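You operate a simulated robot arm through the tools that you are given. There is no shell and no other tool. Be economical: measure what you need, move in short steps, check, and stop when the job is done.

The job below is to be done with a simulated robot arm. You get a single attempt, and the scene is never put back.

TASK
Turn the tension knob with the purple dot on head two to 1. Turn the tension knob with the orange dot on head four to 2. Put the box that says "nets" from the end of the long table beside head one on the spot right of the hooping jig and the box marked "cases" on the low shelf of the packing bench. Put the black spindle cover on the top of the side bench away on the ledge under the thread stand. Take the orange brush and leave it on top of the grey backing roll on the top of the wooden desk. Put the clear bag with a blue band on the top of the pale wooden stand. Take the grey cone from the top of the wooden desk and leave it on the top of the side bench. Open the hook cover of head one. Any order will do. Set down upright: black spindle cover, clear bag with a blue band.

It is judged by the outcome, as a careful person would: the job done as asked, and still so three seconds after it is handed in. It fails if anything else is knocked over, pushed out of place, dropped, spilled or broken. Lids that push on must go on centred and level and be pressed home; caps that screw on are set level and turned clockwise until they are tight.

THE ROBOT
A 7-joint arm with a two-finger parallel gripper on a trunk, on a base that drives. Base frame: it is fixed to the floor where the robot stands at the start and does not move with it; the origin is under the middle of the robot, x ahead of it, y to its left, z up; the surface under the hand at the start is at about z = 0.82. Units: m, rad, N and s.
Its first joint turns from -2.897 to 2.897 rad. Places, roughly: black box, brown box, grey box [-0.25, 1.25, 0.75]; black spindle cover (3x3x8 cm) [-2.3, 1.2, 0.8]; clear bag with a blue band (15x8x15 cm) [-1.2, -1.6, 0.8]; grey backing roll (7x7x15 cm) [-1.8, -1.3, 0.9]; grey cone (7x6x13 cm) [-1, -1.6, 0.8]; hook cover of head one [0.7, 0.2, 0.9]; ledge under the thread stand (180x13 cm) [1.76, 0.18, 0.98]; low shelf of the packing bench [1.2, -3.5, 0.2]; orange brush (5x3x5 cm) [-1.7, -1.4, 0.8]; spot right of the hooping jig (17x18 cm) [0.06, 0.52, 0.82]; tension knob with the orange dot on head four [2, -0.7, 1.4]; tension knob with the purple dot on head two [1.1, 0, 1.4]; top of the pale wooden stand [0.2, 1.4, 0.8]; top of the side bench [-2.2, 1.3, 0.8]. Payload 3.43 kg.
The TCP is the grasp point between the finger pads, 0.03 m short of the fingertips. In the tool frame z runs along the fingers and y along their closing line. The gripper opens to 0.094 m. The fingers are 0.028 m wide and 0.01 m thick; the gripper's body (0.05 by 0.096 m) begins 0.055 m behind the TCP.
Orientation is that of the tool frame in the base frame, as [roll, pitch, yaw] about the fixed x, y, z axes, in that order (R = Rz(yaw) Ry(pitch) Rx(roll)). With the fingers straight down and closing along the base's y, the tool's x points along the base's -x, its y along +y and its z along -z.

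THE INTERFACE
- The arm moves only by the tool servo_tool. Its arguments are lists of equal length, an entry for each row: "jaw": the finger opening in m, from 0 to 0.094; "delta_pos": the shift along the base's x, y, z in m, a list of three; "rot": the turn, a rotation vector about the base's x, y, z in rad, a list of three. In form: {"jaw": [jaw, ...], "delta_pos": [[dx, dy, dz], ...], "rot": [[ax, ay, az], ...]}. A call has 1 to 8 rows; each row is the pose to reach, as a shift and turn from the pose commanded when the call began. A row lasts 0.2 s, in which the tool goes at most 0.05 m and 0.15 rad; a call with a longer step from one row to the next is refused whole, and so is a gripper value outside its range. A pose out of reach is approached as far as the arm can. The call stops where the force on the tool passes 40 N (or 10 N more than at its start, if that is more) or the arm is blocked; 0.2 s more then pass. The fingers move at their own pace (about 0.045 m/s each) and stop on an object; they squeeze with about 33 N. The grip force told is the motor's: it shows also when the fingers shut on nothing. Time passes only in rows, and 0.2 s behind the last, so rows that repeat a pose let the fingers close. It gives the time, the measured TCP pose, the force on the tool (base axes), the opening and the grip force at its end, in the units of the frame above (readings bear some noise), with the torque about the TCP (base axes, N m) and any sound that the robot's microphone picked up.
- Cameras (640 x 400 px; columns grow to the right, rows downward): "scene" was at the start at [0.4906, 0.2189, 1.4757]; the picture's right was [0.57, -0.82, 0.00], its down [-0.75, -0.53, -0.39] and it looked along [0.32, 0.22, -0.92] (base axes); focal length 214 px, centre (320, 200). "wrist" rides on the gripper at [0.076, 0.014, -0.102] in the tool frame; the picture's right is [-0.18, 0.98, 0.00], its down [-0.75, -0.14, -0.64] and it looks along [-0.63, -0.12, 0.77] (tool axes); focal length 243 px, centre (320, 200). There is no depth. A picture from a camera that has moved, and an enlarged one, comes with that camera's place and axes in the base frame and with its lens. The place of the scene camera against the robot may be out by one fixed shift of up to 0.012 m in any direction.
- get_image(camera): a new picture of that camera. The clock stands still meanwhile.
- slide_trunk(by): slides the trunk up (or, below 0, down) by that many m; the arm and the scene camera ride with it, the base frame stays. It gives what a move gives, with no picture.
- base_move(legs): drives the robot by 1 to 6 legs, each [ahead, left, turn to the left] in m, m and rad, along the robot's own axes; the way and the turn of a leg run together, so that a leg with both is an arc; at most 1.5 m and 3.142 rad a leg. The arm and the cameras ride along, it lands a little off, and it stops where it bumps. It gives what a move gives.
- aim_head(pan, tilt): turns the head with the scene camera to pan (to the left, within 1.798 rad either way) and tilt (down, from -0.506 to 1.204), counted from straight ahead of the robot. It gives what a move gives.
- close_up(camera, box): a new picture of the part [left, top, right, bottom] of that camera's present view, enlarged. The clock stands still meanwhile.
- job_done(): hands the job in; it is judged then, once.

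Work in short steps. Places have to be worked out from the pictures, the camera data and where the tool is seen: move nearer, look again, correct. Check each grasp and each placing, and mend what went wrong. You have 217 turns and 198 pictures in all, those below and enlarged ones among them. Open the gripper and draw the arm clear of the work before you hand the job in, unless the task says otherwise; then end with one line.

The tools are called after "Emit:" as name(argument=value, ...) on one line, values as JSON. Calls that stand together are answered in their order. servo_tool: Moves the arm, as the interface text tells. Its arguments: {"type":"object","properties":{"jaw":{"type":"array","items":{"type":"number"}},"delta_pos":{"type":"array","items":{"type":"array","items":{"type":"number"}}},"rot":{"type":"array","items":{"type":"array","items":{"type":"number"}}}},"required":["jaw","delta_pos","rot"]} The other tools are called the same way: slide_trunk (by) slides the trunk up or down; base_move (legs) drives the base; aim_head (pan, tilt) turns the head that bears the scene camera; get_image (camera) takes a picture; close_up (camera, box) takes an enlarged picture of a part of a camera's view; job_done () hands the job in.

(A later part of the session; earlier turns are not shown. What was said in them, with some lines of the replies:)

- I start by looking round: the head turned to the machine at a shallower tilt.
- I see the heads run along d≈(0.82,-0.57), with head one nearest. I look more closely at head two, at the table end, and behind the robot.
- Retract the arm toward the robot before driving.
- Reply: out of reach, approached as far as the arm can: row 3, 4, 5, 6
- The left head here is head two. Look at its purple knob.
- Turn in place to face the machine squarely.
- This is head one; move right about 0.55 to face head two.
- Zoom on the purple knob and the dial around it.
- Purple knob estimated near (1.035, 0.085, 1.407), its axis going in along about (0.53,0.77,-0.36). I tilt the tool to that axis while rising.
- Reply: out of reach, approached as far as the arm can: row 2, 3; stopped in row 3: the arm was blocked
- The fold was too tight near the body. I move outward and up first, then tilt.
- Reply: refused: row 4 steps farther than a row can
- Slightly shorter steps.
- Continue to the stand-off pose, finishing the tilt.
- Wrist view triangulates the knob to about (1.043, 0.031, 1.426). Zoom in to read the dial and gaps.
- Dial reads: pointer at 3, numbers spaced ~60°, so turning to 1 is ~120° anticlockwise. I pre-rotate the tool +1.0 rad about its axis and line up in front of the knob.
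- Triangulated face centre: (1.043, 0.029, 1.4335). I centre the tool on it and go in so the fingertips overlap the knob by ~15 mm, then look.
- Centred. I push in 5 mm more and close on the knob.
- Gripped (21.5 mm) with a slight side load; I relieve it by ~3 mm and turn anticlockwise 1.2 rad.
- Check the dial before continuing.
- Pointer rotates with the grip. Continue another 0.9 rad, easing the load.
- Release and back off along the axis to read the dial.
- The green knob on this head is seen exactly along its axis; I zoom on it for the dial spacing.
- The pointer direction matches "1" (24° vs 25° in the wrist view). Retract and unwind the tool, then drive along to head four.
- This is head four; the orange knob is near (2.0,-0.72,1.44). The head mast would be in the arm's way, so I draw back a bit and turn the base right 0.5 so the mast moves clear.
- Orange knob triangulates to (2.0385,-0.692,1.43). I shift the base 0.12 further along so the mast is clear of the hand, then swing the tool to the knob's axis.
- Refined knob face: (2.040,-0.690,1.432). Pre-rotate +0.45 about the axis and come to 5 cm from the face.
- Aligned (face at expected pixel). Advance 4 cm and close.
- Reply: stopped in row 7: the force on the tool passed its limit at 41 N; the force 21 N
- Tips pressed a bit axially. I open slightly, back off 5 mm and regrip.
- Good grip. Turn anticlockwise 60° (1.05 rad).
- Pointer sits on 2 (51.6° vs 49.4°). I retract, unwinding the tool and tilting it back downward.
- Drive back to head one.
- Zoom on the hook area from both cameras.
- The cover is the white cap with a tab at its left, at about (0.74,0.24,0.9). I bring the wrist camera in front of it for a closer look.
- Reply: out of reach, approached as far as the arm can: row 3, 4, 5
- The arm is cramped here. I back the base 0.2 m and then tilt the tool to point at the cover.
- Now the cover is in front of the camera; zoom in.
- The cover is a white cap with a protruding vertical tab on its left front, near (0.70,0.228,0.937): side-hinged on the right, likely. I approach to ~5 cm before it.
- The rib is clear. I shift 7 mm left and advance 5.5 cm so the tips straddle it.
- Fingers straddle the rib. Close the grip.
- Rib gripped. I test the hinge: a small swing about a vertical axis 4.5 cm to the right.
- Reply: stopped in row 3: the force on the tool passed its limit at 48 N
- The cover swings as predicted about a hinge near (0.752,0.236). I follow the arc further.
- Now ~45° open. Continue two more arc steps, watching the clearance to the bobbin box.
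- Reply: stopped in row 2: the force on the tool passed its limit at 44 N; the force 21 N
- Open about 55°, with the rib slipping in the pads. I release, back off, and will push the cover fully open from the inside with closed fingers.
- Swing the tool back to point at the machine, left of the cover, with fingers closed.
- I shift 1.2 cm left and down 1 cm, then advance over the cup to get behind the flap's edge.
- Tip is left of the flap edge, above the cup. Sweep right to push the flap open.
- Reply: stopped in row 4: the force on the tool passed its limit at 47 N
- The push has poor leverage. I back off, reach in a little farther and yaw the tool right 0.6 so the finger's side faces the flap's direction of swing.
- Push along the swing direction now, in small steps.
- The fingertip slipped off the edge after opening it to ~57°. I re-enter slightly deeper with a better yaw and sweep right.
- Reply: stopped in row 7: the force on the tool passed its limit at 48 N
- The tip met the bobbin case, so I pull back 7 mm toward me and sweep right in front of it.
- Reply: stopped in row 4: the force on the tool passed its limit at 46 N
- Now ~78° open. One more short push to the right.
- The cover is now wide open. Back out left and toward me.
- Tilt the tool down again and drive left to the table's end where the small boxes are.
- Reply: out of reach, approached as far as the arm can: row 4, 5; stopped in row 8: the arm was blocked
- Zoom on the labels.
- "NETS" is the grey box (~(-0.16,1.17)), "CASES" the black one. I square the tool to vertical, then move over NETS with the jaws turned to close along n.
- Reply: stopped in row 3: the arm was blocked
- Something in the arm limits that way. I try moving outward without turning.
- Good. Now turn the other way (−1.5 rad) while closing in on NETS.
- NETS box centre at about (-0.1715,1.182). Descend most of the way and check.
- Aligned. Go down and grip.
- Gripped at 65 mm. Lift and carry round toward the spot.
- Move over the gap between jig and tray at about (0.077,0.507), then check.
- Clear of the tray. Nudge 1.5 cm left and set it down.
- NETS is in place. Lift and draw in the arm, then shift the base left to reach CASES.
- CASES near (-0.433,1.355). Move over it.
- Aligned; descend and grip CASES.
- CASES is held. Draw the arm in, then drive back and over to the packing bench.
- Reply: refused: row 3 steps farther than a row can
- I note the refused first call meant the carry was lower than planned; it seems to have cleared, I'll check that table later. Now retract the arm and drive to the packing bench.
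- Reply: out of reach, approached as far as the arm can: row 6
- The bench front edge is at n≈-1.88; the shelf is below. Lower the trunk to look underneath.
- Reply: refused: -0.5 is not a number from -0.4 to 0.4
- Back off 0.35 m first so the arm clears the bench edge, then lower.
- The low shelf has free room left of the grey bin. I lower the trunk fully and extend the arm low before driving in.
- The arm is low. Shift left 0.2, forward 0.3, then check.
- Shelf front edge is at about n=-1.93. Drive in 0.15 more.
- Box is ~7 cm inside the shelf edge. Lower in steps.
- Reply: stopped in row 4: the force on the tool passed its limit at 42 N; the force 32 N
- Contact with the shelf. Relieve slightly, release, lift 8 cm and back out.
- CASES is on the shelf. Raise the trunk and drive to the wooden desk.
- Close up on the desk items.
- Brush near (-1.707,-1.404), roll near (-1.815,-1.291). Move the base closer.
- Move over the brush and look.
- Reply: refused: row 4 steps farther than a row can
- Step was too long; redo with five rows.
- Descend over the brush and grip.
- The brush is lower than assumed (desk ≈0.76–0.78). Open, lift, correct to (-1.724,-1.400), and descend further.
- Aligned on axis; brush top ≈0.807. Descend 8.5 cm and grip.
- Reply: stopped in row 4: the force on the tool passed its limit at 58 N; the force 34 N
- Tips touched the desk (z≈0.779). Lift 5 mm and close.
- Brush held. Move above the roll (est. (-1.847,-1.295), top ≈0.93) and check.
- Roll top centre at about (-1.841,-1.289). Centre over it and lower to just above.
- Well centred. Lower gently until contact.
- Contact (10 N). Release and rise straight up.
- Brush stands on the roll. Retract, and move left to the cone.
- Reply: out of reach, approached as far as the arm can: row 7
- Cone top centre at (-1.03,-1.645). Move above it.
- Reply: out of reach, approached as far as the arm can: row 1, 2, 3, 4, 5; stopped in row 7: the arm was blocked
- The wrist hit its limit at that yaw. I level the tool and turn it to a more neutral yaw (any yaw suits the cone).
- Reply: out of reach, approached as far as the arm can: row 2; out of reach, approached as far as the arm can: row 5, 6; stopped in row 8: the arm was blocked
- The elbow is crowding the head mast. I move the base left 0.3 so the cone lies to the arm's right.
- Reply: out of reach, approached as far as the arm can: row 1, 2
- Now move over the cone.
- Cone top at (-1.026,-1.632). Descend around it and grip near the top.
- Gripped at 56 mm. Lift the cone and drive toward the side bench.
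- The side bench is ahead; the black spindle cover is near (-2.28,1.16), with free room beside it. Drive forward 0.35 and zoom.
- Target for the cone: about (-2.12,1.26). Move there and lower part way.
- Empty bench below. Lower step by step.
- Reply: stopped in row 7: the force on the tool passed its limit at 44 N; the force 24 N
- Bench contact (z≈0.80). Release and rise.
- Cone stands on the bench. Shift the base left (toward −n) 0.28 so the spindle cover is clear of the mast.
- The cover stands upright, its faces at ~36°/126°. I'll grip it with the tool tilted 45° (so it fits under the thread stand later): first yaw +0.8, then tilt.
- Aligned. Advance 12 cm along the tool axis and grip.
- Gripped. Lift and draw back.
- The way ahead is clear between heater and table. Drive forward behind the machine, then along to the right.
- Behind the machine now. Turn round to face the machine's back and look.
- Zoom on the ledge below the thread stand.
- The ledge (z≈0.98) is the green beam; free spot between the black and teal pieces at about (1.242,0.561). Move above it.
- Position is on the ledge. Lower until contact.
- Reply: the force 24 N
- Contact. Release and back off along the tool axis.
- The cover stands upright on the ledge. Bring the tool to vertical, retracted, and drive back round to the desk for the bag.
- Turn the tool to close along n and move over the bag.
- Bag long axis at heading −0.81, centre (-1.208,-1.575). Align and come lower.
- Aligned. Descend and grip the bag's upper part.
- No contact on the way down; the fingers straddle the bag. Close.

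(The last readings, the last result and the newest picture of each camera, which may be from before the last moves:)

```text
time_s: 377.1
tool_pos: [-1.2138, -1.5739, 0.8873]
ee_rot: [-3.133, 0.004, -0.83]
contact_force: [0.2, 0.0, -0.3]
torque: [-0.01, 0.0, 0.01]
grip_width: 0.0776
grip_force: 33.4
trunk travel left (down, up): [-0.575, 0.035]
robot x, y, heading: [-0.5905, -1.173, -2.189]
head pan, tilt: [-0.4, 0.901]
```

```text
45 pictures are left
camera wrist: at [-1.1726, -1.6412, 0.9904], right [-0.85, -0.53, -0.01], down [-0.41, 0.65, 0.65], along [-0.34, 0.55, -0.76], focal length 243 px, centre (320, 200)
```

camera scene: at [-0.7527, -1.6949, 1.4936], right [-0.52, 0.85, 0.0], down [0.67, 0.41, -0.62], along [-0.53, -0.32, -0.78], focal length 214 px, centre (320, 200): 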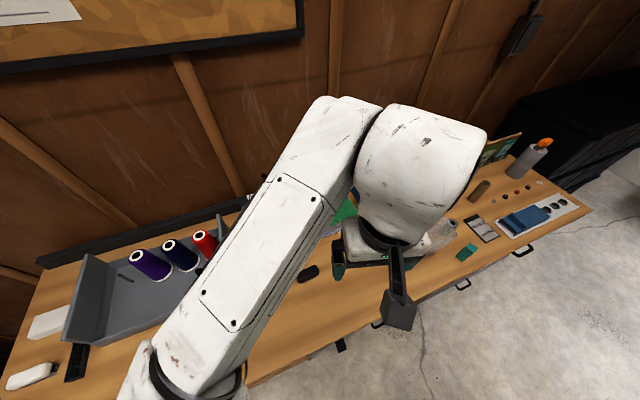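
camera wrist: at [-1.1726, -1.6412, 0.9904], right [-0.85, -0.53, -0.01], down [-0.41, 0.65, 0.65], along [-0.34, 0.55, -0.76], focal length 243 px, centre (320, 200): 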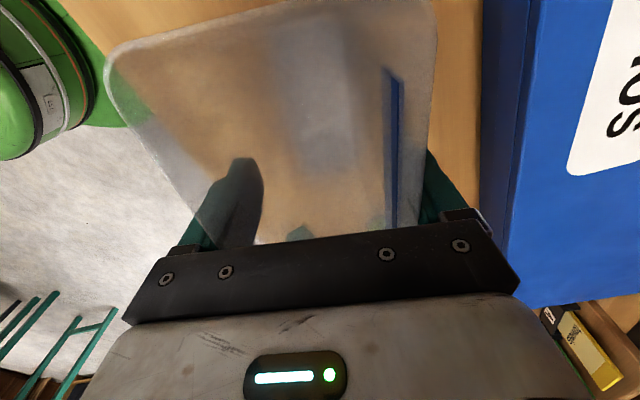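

Gripped at 78 mm. Lift well clear.

Emit:
servo_tool(jaw=[0.05, 0.05, 0.05, 0.05, 0.05, 0.05, 0.05], delta_pos=[[0, 0, 0.03], [0, 0, 0.07], [0, 0, 0.11], [0, 0, 0.15], [0, 0, 0.19], [0, 0, 0.23], [0, 0, 0.265]], rot=[[0, 0, 0], [0, 0, 0], [0, 0, 0], [0, 0, 0], [0, 0, 0], [0, 0, 0], [0, 0, 0]])

Emit:
get_image(camera="scene")

```text
time_s: 378.7
tool_pos: [-1.2132, -1.5751, 1.1497]
ee_rot: [-3.134, 0.003, -0.832]
contact_force: [0.4, -0.4, 0.7]
torque: [-0.03, -0.01, 0.01]
grip_width: 0.0772
grip_force: 32.9
trunk travel left (down, up): [-0.575, 0.035]
robot x, y, heading: [-0.5885, -1.1708, -2.194]
head pan, tilt: [-0.4, 0.901]
```

```text
44 pictures are left
camera scene: at [-0.7529, -1.6948, 1.4935], right [-0.52, 0.85, 0.0], down [0.67, 0.41, -0.62], along [-0.53, -0.32, -0.78], focal length 214 px, centre (320, 200)
```

scene: 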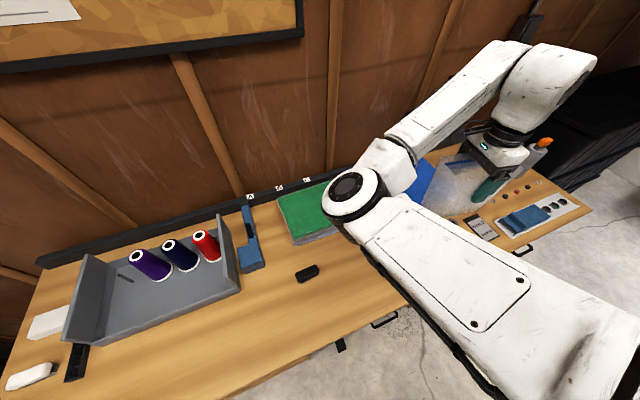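

Bag is held well. Drive back round behind the table to the pale stand.

Emit:
base_move(legs=[[-0.8, 0, 0], [0, -0.97, 0], [0, -0.96, 0], [-1.22, 0, 0], [-1.22, 0, 0]])

Emit:
aim_head(pan=0.3, tilt=0.6)

Emit:
get_image(camera="scene")

```text
time_s: 403.6
tool_pos: [-0.9709, 2.1654, 1.1509]
ee_rot: [-3.134, 0.004, -0.788]
contact_force: [-0.4, -0.7, -0.6]
torque: [0.0, -0.03, 0.01]
grip_width: 0.0774
grip_force: 33.2
trunk travel left (down, up): [-0.575, 0.035]
robot x, y, heading: [-0.3629, 2.5941, -2.144]
head pan, tilt: [-0.4, 0.901]
```

```text
time_s: 404.7
tool_pos: [-0.9696, 2.1648, 1.1515]
ee_rot: [-3.134, 0.003, -0.787]
contact_force: [-0.9, 0.5, -0.1]
torque: [-0.01, -0.02, 0.02]
grip_width: 0.077
grip_force: 33.1
trunk travel left (down, up): [-0.575, 0.035]
robot x, y, heading: [-0.3623, 2.5935, -2.144]
head pan, tilt: [0.3, 0.6]
```

```text
43 pictures are left
camera scene: at [-0.466, 2.0226, 1.5183], right [-0.96, 0.28, 0.0], down [0.16, 0.54, -0.82], along [-0.23, -0.79, -0.57], focal length 214 px, centre (320, 200)
```

scene: 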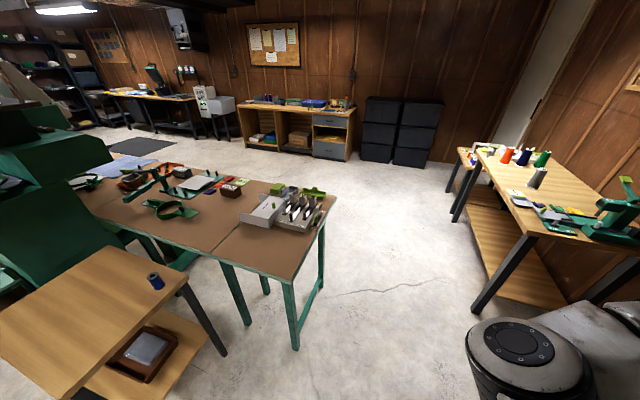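

The stand is to the left. Square up and shift left 1.45 m so the bag comes over the stand.

Emit:
base_move(legs=[[0, 0, -0.055], [0, 1.45, 0]])

Emit:
aim_head(pan=-0.4, tilt=0.9)

Emit:
get_image(camera="scene")

Emit:
get_image(camera="wrist")

```text
time_s: 412.4
tool_pos: [0.1853, 1.3366, 1.1508]
ee_rot: [-3.135, 0.006, -0.84]
contact_force: [0.2, 0.3, -0.5]
torque: [-0.01, -0.03, 0.01]
grip_width: 0.0772
grip_force: 32.7
trunk travel left (down, up): [-0.575, 0.035]
robot x, y, heading: [0.8156, 1.7344, -2.199]
head pan, tilt: [0.3, 0.6]
```

```text
time_s: 413.4
tool_pos: [0.1853, 1.3372, 1.1518]
ee_rot: [-3.135, 0.003, -0.838]
contact_force: [0.2, -0.2, -0.7]
torque: [-0.02, -0.01, -0.01]
grip_width: 0.0772
grip_force: 32.6
trunk travel left (down, up): [-0.575, 0.035]
robot x, y, heading: [0.816, 1.7339, -2.204]
head pan, tilt: [-0.4, 0.901]
```

```text
42 pictures are left
camera scene: at [0.6455, 1.2127, 1.4936], right [-0.52, 0.86, 0.0], down [0.67, 0.4, -0.62], along [-0.53, -0.32, -0.78], focal length 214 px, centre (320, 200)
```

scene: 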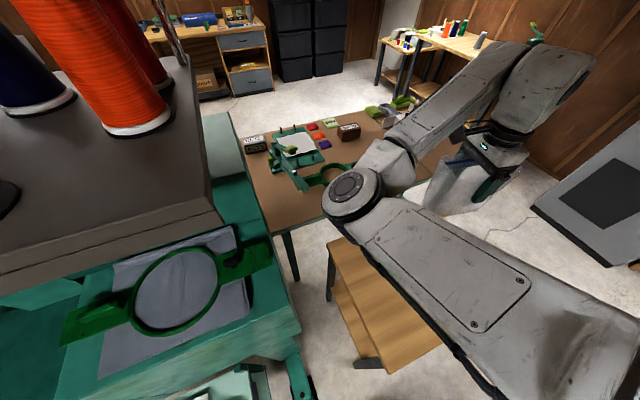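

```text
41 pictures are left
camera wrist: at [0.2266, 1.2689, 1.2539], right [-0.85, -0.52, -0.01], down [-0.4, 0.65, 0.65], along [-0.33, 0.55, -0.76], focal length 243 px, centre (320, 200)
```

wrist: 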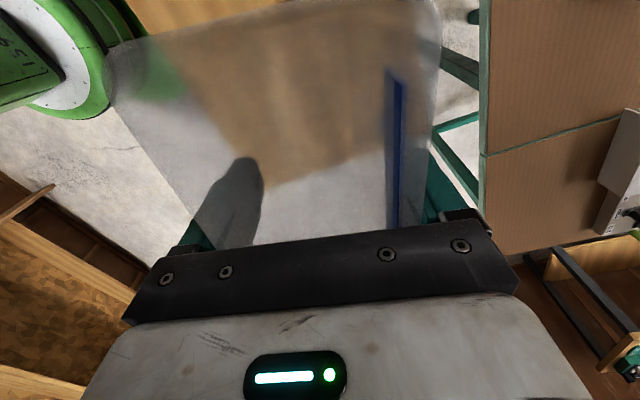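

The stand top lies below. Shift 8 cm to its middle, away from the blue spool, and check from the scene camera.

Emit:
servo_tool(jaw=[0.05, 0.05, 0.05, 0.05], delta_pos=[[0.04, 0.0, 0], [0.08, 0.001, 0], [0.08, 0.001, -0.04], [0.08, 0.001, -0.08]], rot=[[0, 0, 0], [0, 0, 0], [0, 0, 0], [0, 0, 0]])

Emit:
aim_head(pan=-0.7, tilt=1.1)

Emit:
get_image(camera="scene")

Emit:
get_image(camera="wrist")

```text
time_s: 414.4
tool_pos: [0.2678, 1.3361, 1.0703]
ee_rot: [-3.136, 0.005, -0.838]
contact_force: [0.3, 0.1, -0.7]
torque: [-0.01, 0.02, 0.02]
grip_width: 0.0774
grip_force: 32.5
trunk travel left (down, up): [-0.575, 0.035]
robot x, y, heading: [0.8115, 1.7347, -2.2]
head pan, tilt: [-0.4, 0.901]
```

```text
time_s: 415.2
tool_pos: [0.2685, 1.337, 1.0704]
ee_rot: [-3.136, 0.004, -0.839]
contact_force: [-0.1, -0.2, -0.1]
torque: [0.0, -0.01, -0.02]
grip_width: 0.0771
grip_force: 32.7
trunk travel left (down, up): [-0.575, 0.035]
robot x, y, heading: [0.8131, 1.7323, -2.2]
head pan, tilt: [-0.7, 1.1]
```

```text
40 pictures are left
camera scene: at [0.649, 1.2366, 1.4798], right [-0.24, 0.97, 0.0], down [0.86, 0.21, -0.45], along [-0.44, -0.11, -0.89], focal length 214 px, centre (320, 200)
```

scene: 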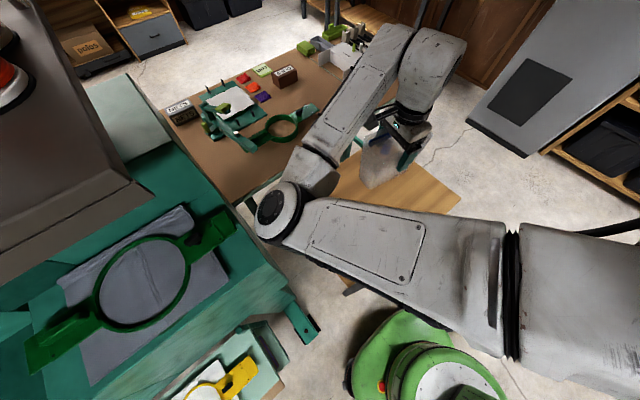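

```text
39 pictures are left
camera wrist: at [0.3085, 1.2694, 1.1733], right [-0.85, -0.52, -0.01], down [-0.4, 0.65, 0.65], along [-0.33, 0.55, -0.76], focal length 243 px, centre (320, 200)
```

wrist: 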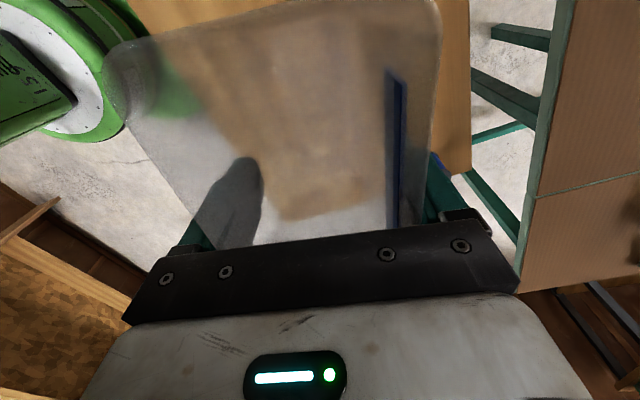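

Centred over the stand. Lower until contact.

Emit:
servo_tool(jaw=[0.05, 0.05, 0.05, 0.05, 0.05, 0.05, 0.05, 0.05], delta_pos=[[0, 0, -0.04], [0, 0, -0.08], [0, 0, -0.12], [0, 0, -0.145], [0, 0, -0.16], [0, 0, -0.168], [0, 0, -0.176], [0, 0, -0.184]], rot=[[0, 0, 0], [0, 0, 0], [0, 0, 0], [0, 0, 0], [0, 0, 0], [0, 0, 0], [0, 0, 0], [0, 0, 0]])

```text
time_s: 417.0
tool_pos: [0.2657, 1.3372, 0.8874]
ee_rot: [-3.135, 0.002, -0.838]
contact_force: [0.6, 0.4, -0.7]
torque: [0.02, 0.0, -0.02]
grip_width: 0.0771
grip_force: 33.3
trunk travel left (down, up): [-0.575, 0.035]
robot x, y, heading: [0.8097, 1.7322, -2.202]
head pan, tilt: [-0.7, 1.1]
```

No contact yet at 0.887; continue in small steps.

Emit:
servo_tool(jaw=[0.05, 0.05, 0.05, 0.05, 0.05, 0.05, 0.05, 0.05], delta_pos=[[0, 0, -0.005], [0, 0, -0.01], [0, 0, -0.015], [0, 0, -0.02], [0, 0, -0.025], [0, 0, -0.03], [0, 0, -0.034], [0, 0, -0.038]], rot=[[0, 0, 0], [0, 0, 0], [0, 0, 0], [0, 0, 0], [0, 0, 0], [0, 0, 0], [0, 0, 0], [0, 0, 0]])

Emit:
get_image(camera="wrist")

```text
time_s: 418.8
tool_pos: [0.2669, 1.3371, 0.8528]
ee_rot: [-3.136, 0.009, -0.837]
contact_force: [4.3, 2.7, 20.7]
torque: [-0.49, -0.43, 0.13]
grip_width: 0.076
grip_force: 32.9
trunk travel left (down, up): [-0.575, 0.035]
robot x, y, heading: [0.8114, 1.7351, -2.202]
head pan, tilt: [-0.7, 1.1]
stopped in row 8: the force on the tool passed its limit at 45 N (the readings are from after the stop); the commanded pose is now the measured one
```

```text
38 pictures are left
camera wrist: at [0.3069, 1.2701, 0.9565], right [-0.85, -0.52, 0.0], down [-0.4, 0.65, 0.65], along [-0.34, 0.56, -0.76], focal length 243 px, centre (320, 200)
```

wrist: 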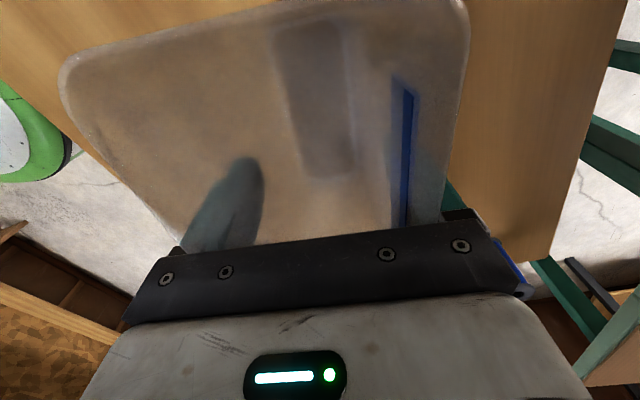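

Contact. Ease up 2 mm, release, rise.

Emit:
servo_tool(jaw=[0.05, 0.094, 0.094, 0.094, 0.094, 0.094, 0.094, 0.094], delta_pos=[[0, 0, 0.002], [0, 0, 0.002], [0, 0, 0.002], [0, 0, 0.002], [0, 0, 0.04], [0, 0, 0.08], [0, 0, 0.13], [0, 0, 0.18]], rot=[[0, 0, 0], [0, 0, 0], [0, 0, 0], [0, 0, 0], [0, 0, 0], [0, 0, 0], [0, 0, 0], [0, 0, 0]])

Emit:
get_image(camera="wrist")

Emit:
get_image(camera="scene")

```text
time_s: 420.6
tool_pos: [0.2645, 1.3377, 1.0337]
ee_rot: [-3.138, 0.006, -0.838]
contact_force: [-0.1, 0.4, -0.4]
torque: [0.0, -0.01, -0.01]
grip_width: 0.0941
grip_force: 0.1
trunk travel left (down, up): [-0.575, 0.035]
robot x, y, heading: [0.8134, 1.7354, -2.2]
head pan, tilt: [-0.7, 1.1]
```

```text
37 pictures are left
camera wrist: at [0.3055, 1.2705, 1.1361], right [-0.85, -0.52, 0.0], down [-0.4, 0.65, 0.65], along [-0.33, 0.55, -0.76], focal length 243 px, centre (320, 200)
```

wrist: 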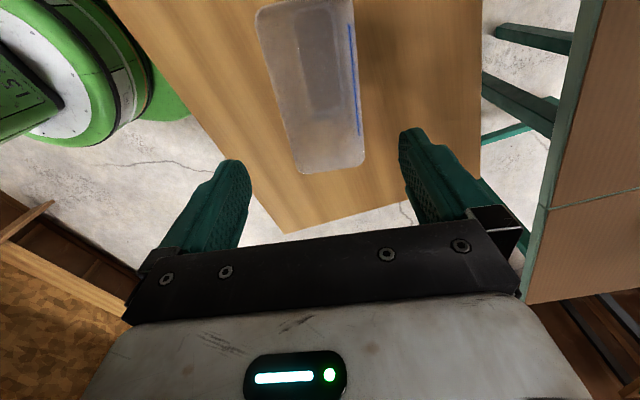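

```text
36 pictures are left
camera scene: at [0.6492, 1.2365, 1.4796], right [-0.24, 0.97, 0.0], down [0.87, 0.21, -0.45], along [-0.44, -0.11, -0.89], focal length 214 px, centre (320, 200)
```

scene: 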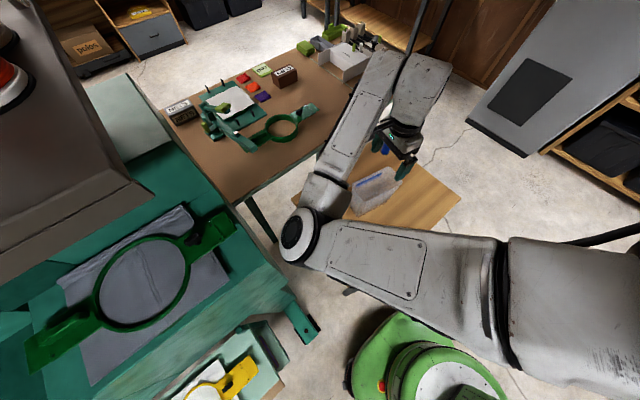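

Zoom to verify bag, spool and the table.

Emit:
close_up(camera="scene", box=[330, 120, 490, 220])

Emit:
close_up(camera="scene", box=[140, 30, 400, 190])

```text
4.00 times, centred on (410, 170) of scene
camera zoom: at [0.6492, 1.2365, 1.4796], right [-0.24, 0.97, 0.0], down [0.87, 0.21, -0.45], along [-0.44, -0.11, -0.89], focal length 858 px, centre (-40, 320)
```

zoom: 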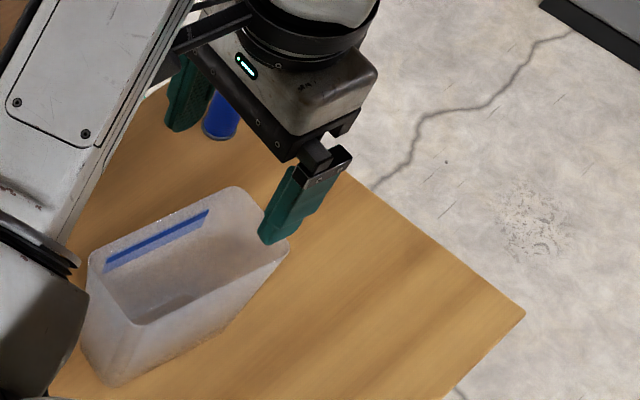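

```text
2.46 times, centred on (270, 110) of scene
camera zoom: at [0.6492, 1.2365, 1.4796], right [-0.24, 0.97, 0.0], down [0.87, 0.21, -0.45], along [-0.44, -0.11, -0.89], focal length 528 px, centre (443, 422)
```

zoom: 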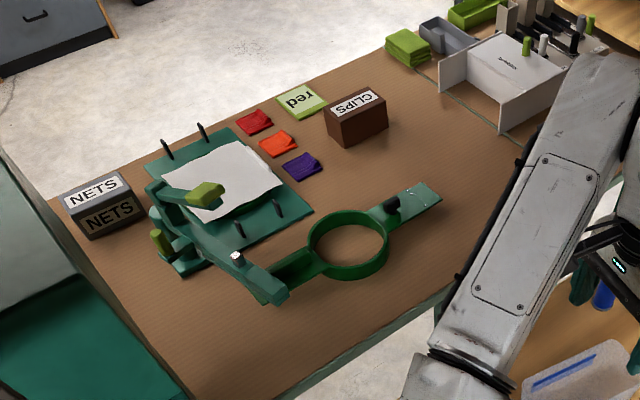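

All items look right and undisturbed. Raise the arm clear before handing in.

Emit:
servo_tool(jaw=[0.09, 0.09, 0.09, 0.09, 0.09], delta_pos=[[0, 0, 0.04], [0, 0, 0.08], [0.03, 0.03, 0.1], [0.06, 0.055, 0.1], [0.09, 0.08, 0.1]], rot=[[0, 0, 0], [0, 0, 0], [0, 0, 0], [0, 0, 0], [0, 0, 0]])

Emit:
base_move(legs=[[-0.15, 0, 0]])

Emit:
get_image(camera="scene")

```text
time_s: 421.8
tool_pos: [0.3549, 1.4182, 1.1353]
ee_rot: [-3.137, 0.006, -0.838]
contact_force: [-0.4, -0.2, -0.3]
torque: [-0.02, 0.03, 0.02]
grip_width: 0.09
grip_force: 0.0
trunk travel left (down, up): [-0.575, 0.035]
robot x, y, heading: [0.8137, 1.7334, -2.2]
head pan, tilt: [-0.7, 1.1]
```

```text
time_s: 423.2
tool_pos: [0.4422, 1.5379, 1.1352]
ee_rot: [-3.136, 0.006, -0.839]
contact_force: [0.3, -0.5, 0.4]
torque: [0.01, 0.0, 0.01]
grip_width: 0.0902
grip_force: 0.1
trunk travel left (down, up): [-0.575, 0.035]
robot x, y, heading: [0.8987, 1.8553, -2.2]
head pan, tilt: [-0.7, 1.1]
```

```text
33 pictures are left
camera scene: at [0.7375, 1.3574, 1.4797], right [-0.24, 0.97, 0.0], down [0.87, 0.21, -0.45], along [-0.44, -0.11, -0.89], focal length 214 px, centre (320, 200)
```

scene: 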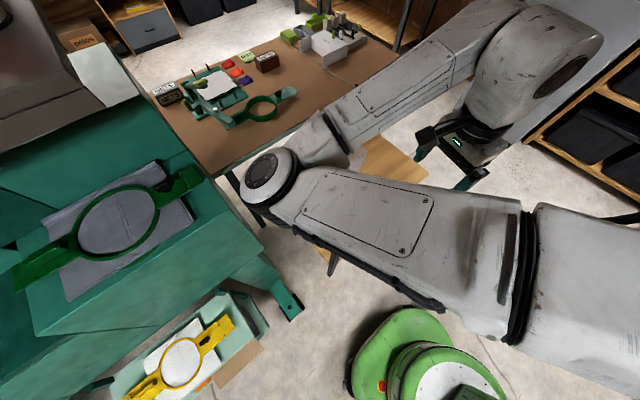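

The arm is clear, the gripper open, and every item is placed; I hand the job in.

Emit:
job_done()

```text
The job is handed in.
```

I finished every item and handed the job in: both tension knobs are set, the hook cover is open, and the two boxes, spindle cover, brush, bag and cone are where you asked. I last saw the hook cover open when I backed away from it, and I did not look at it again before handing in.
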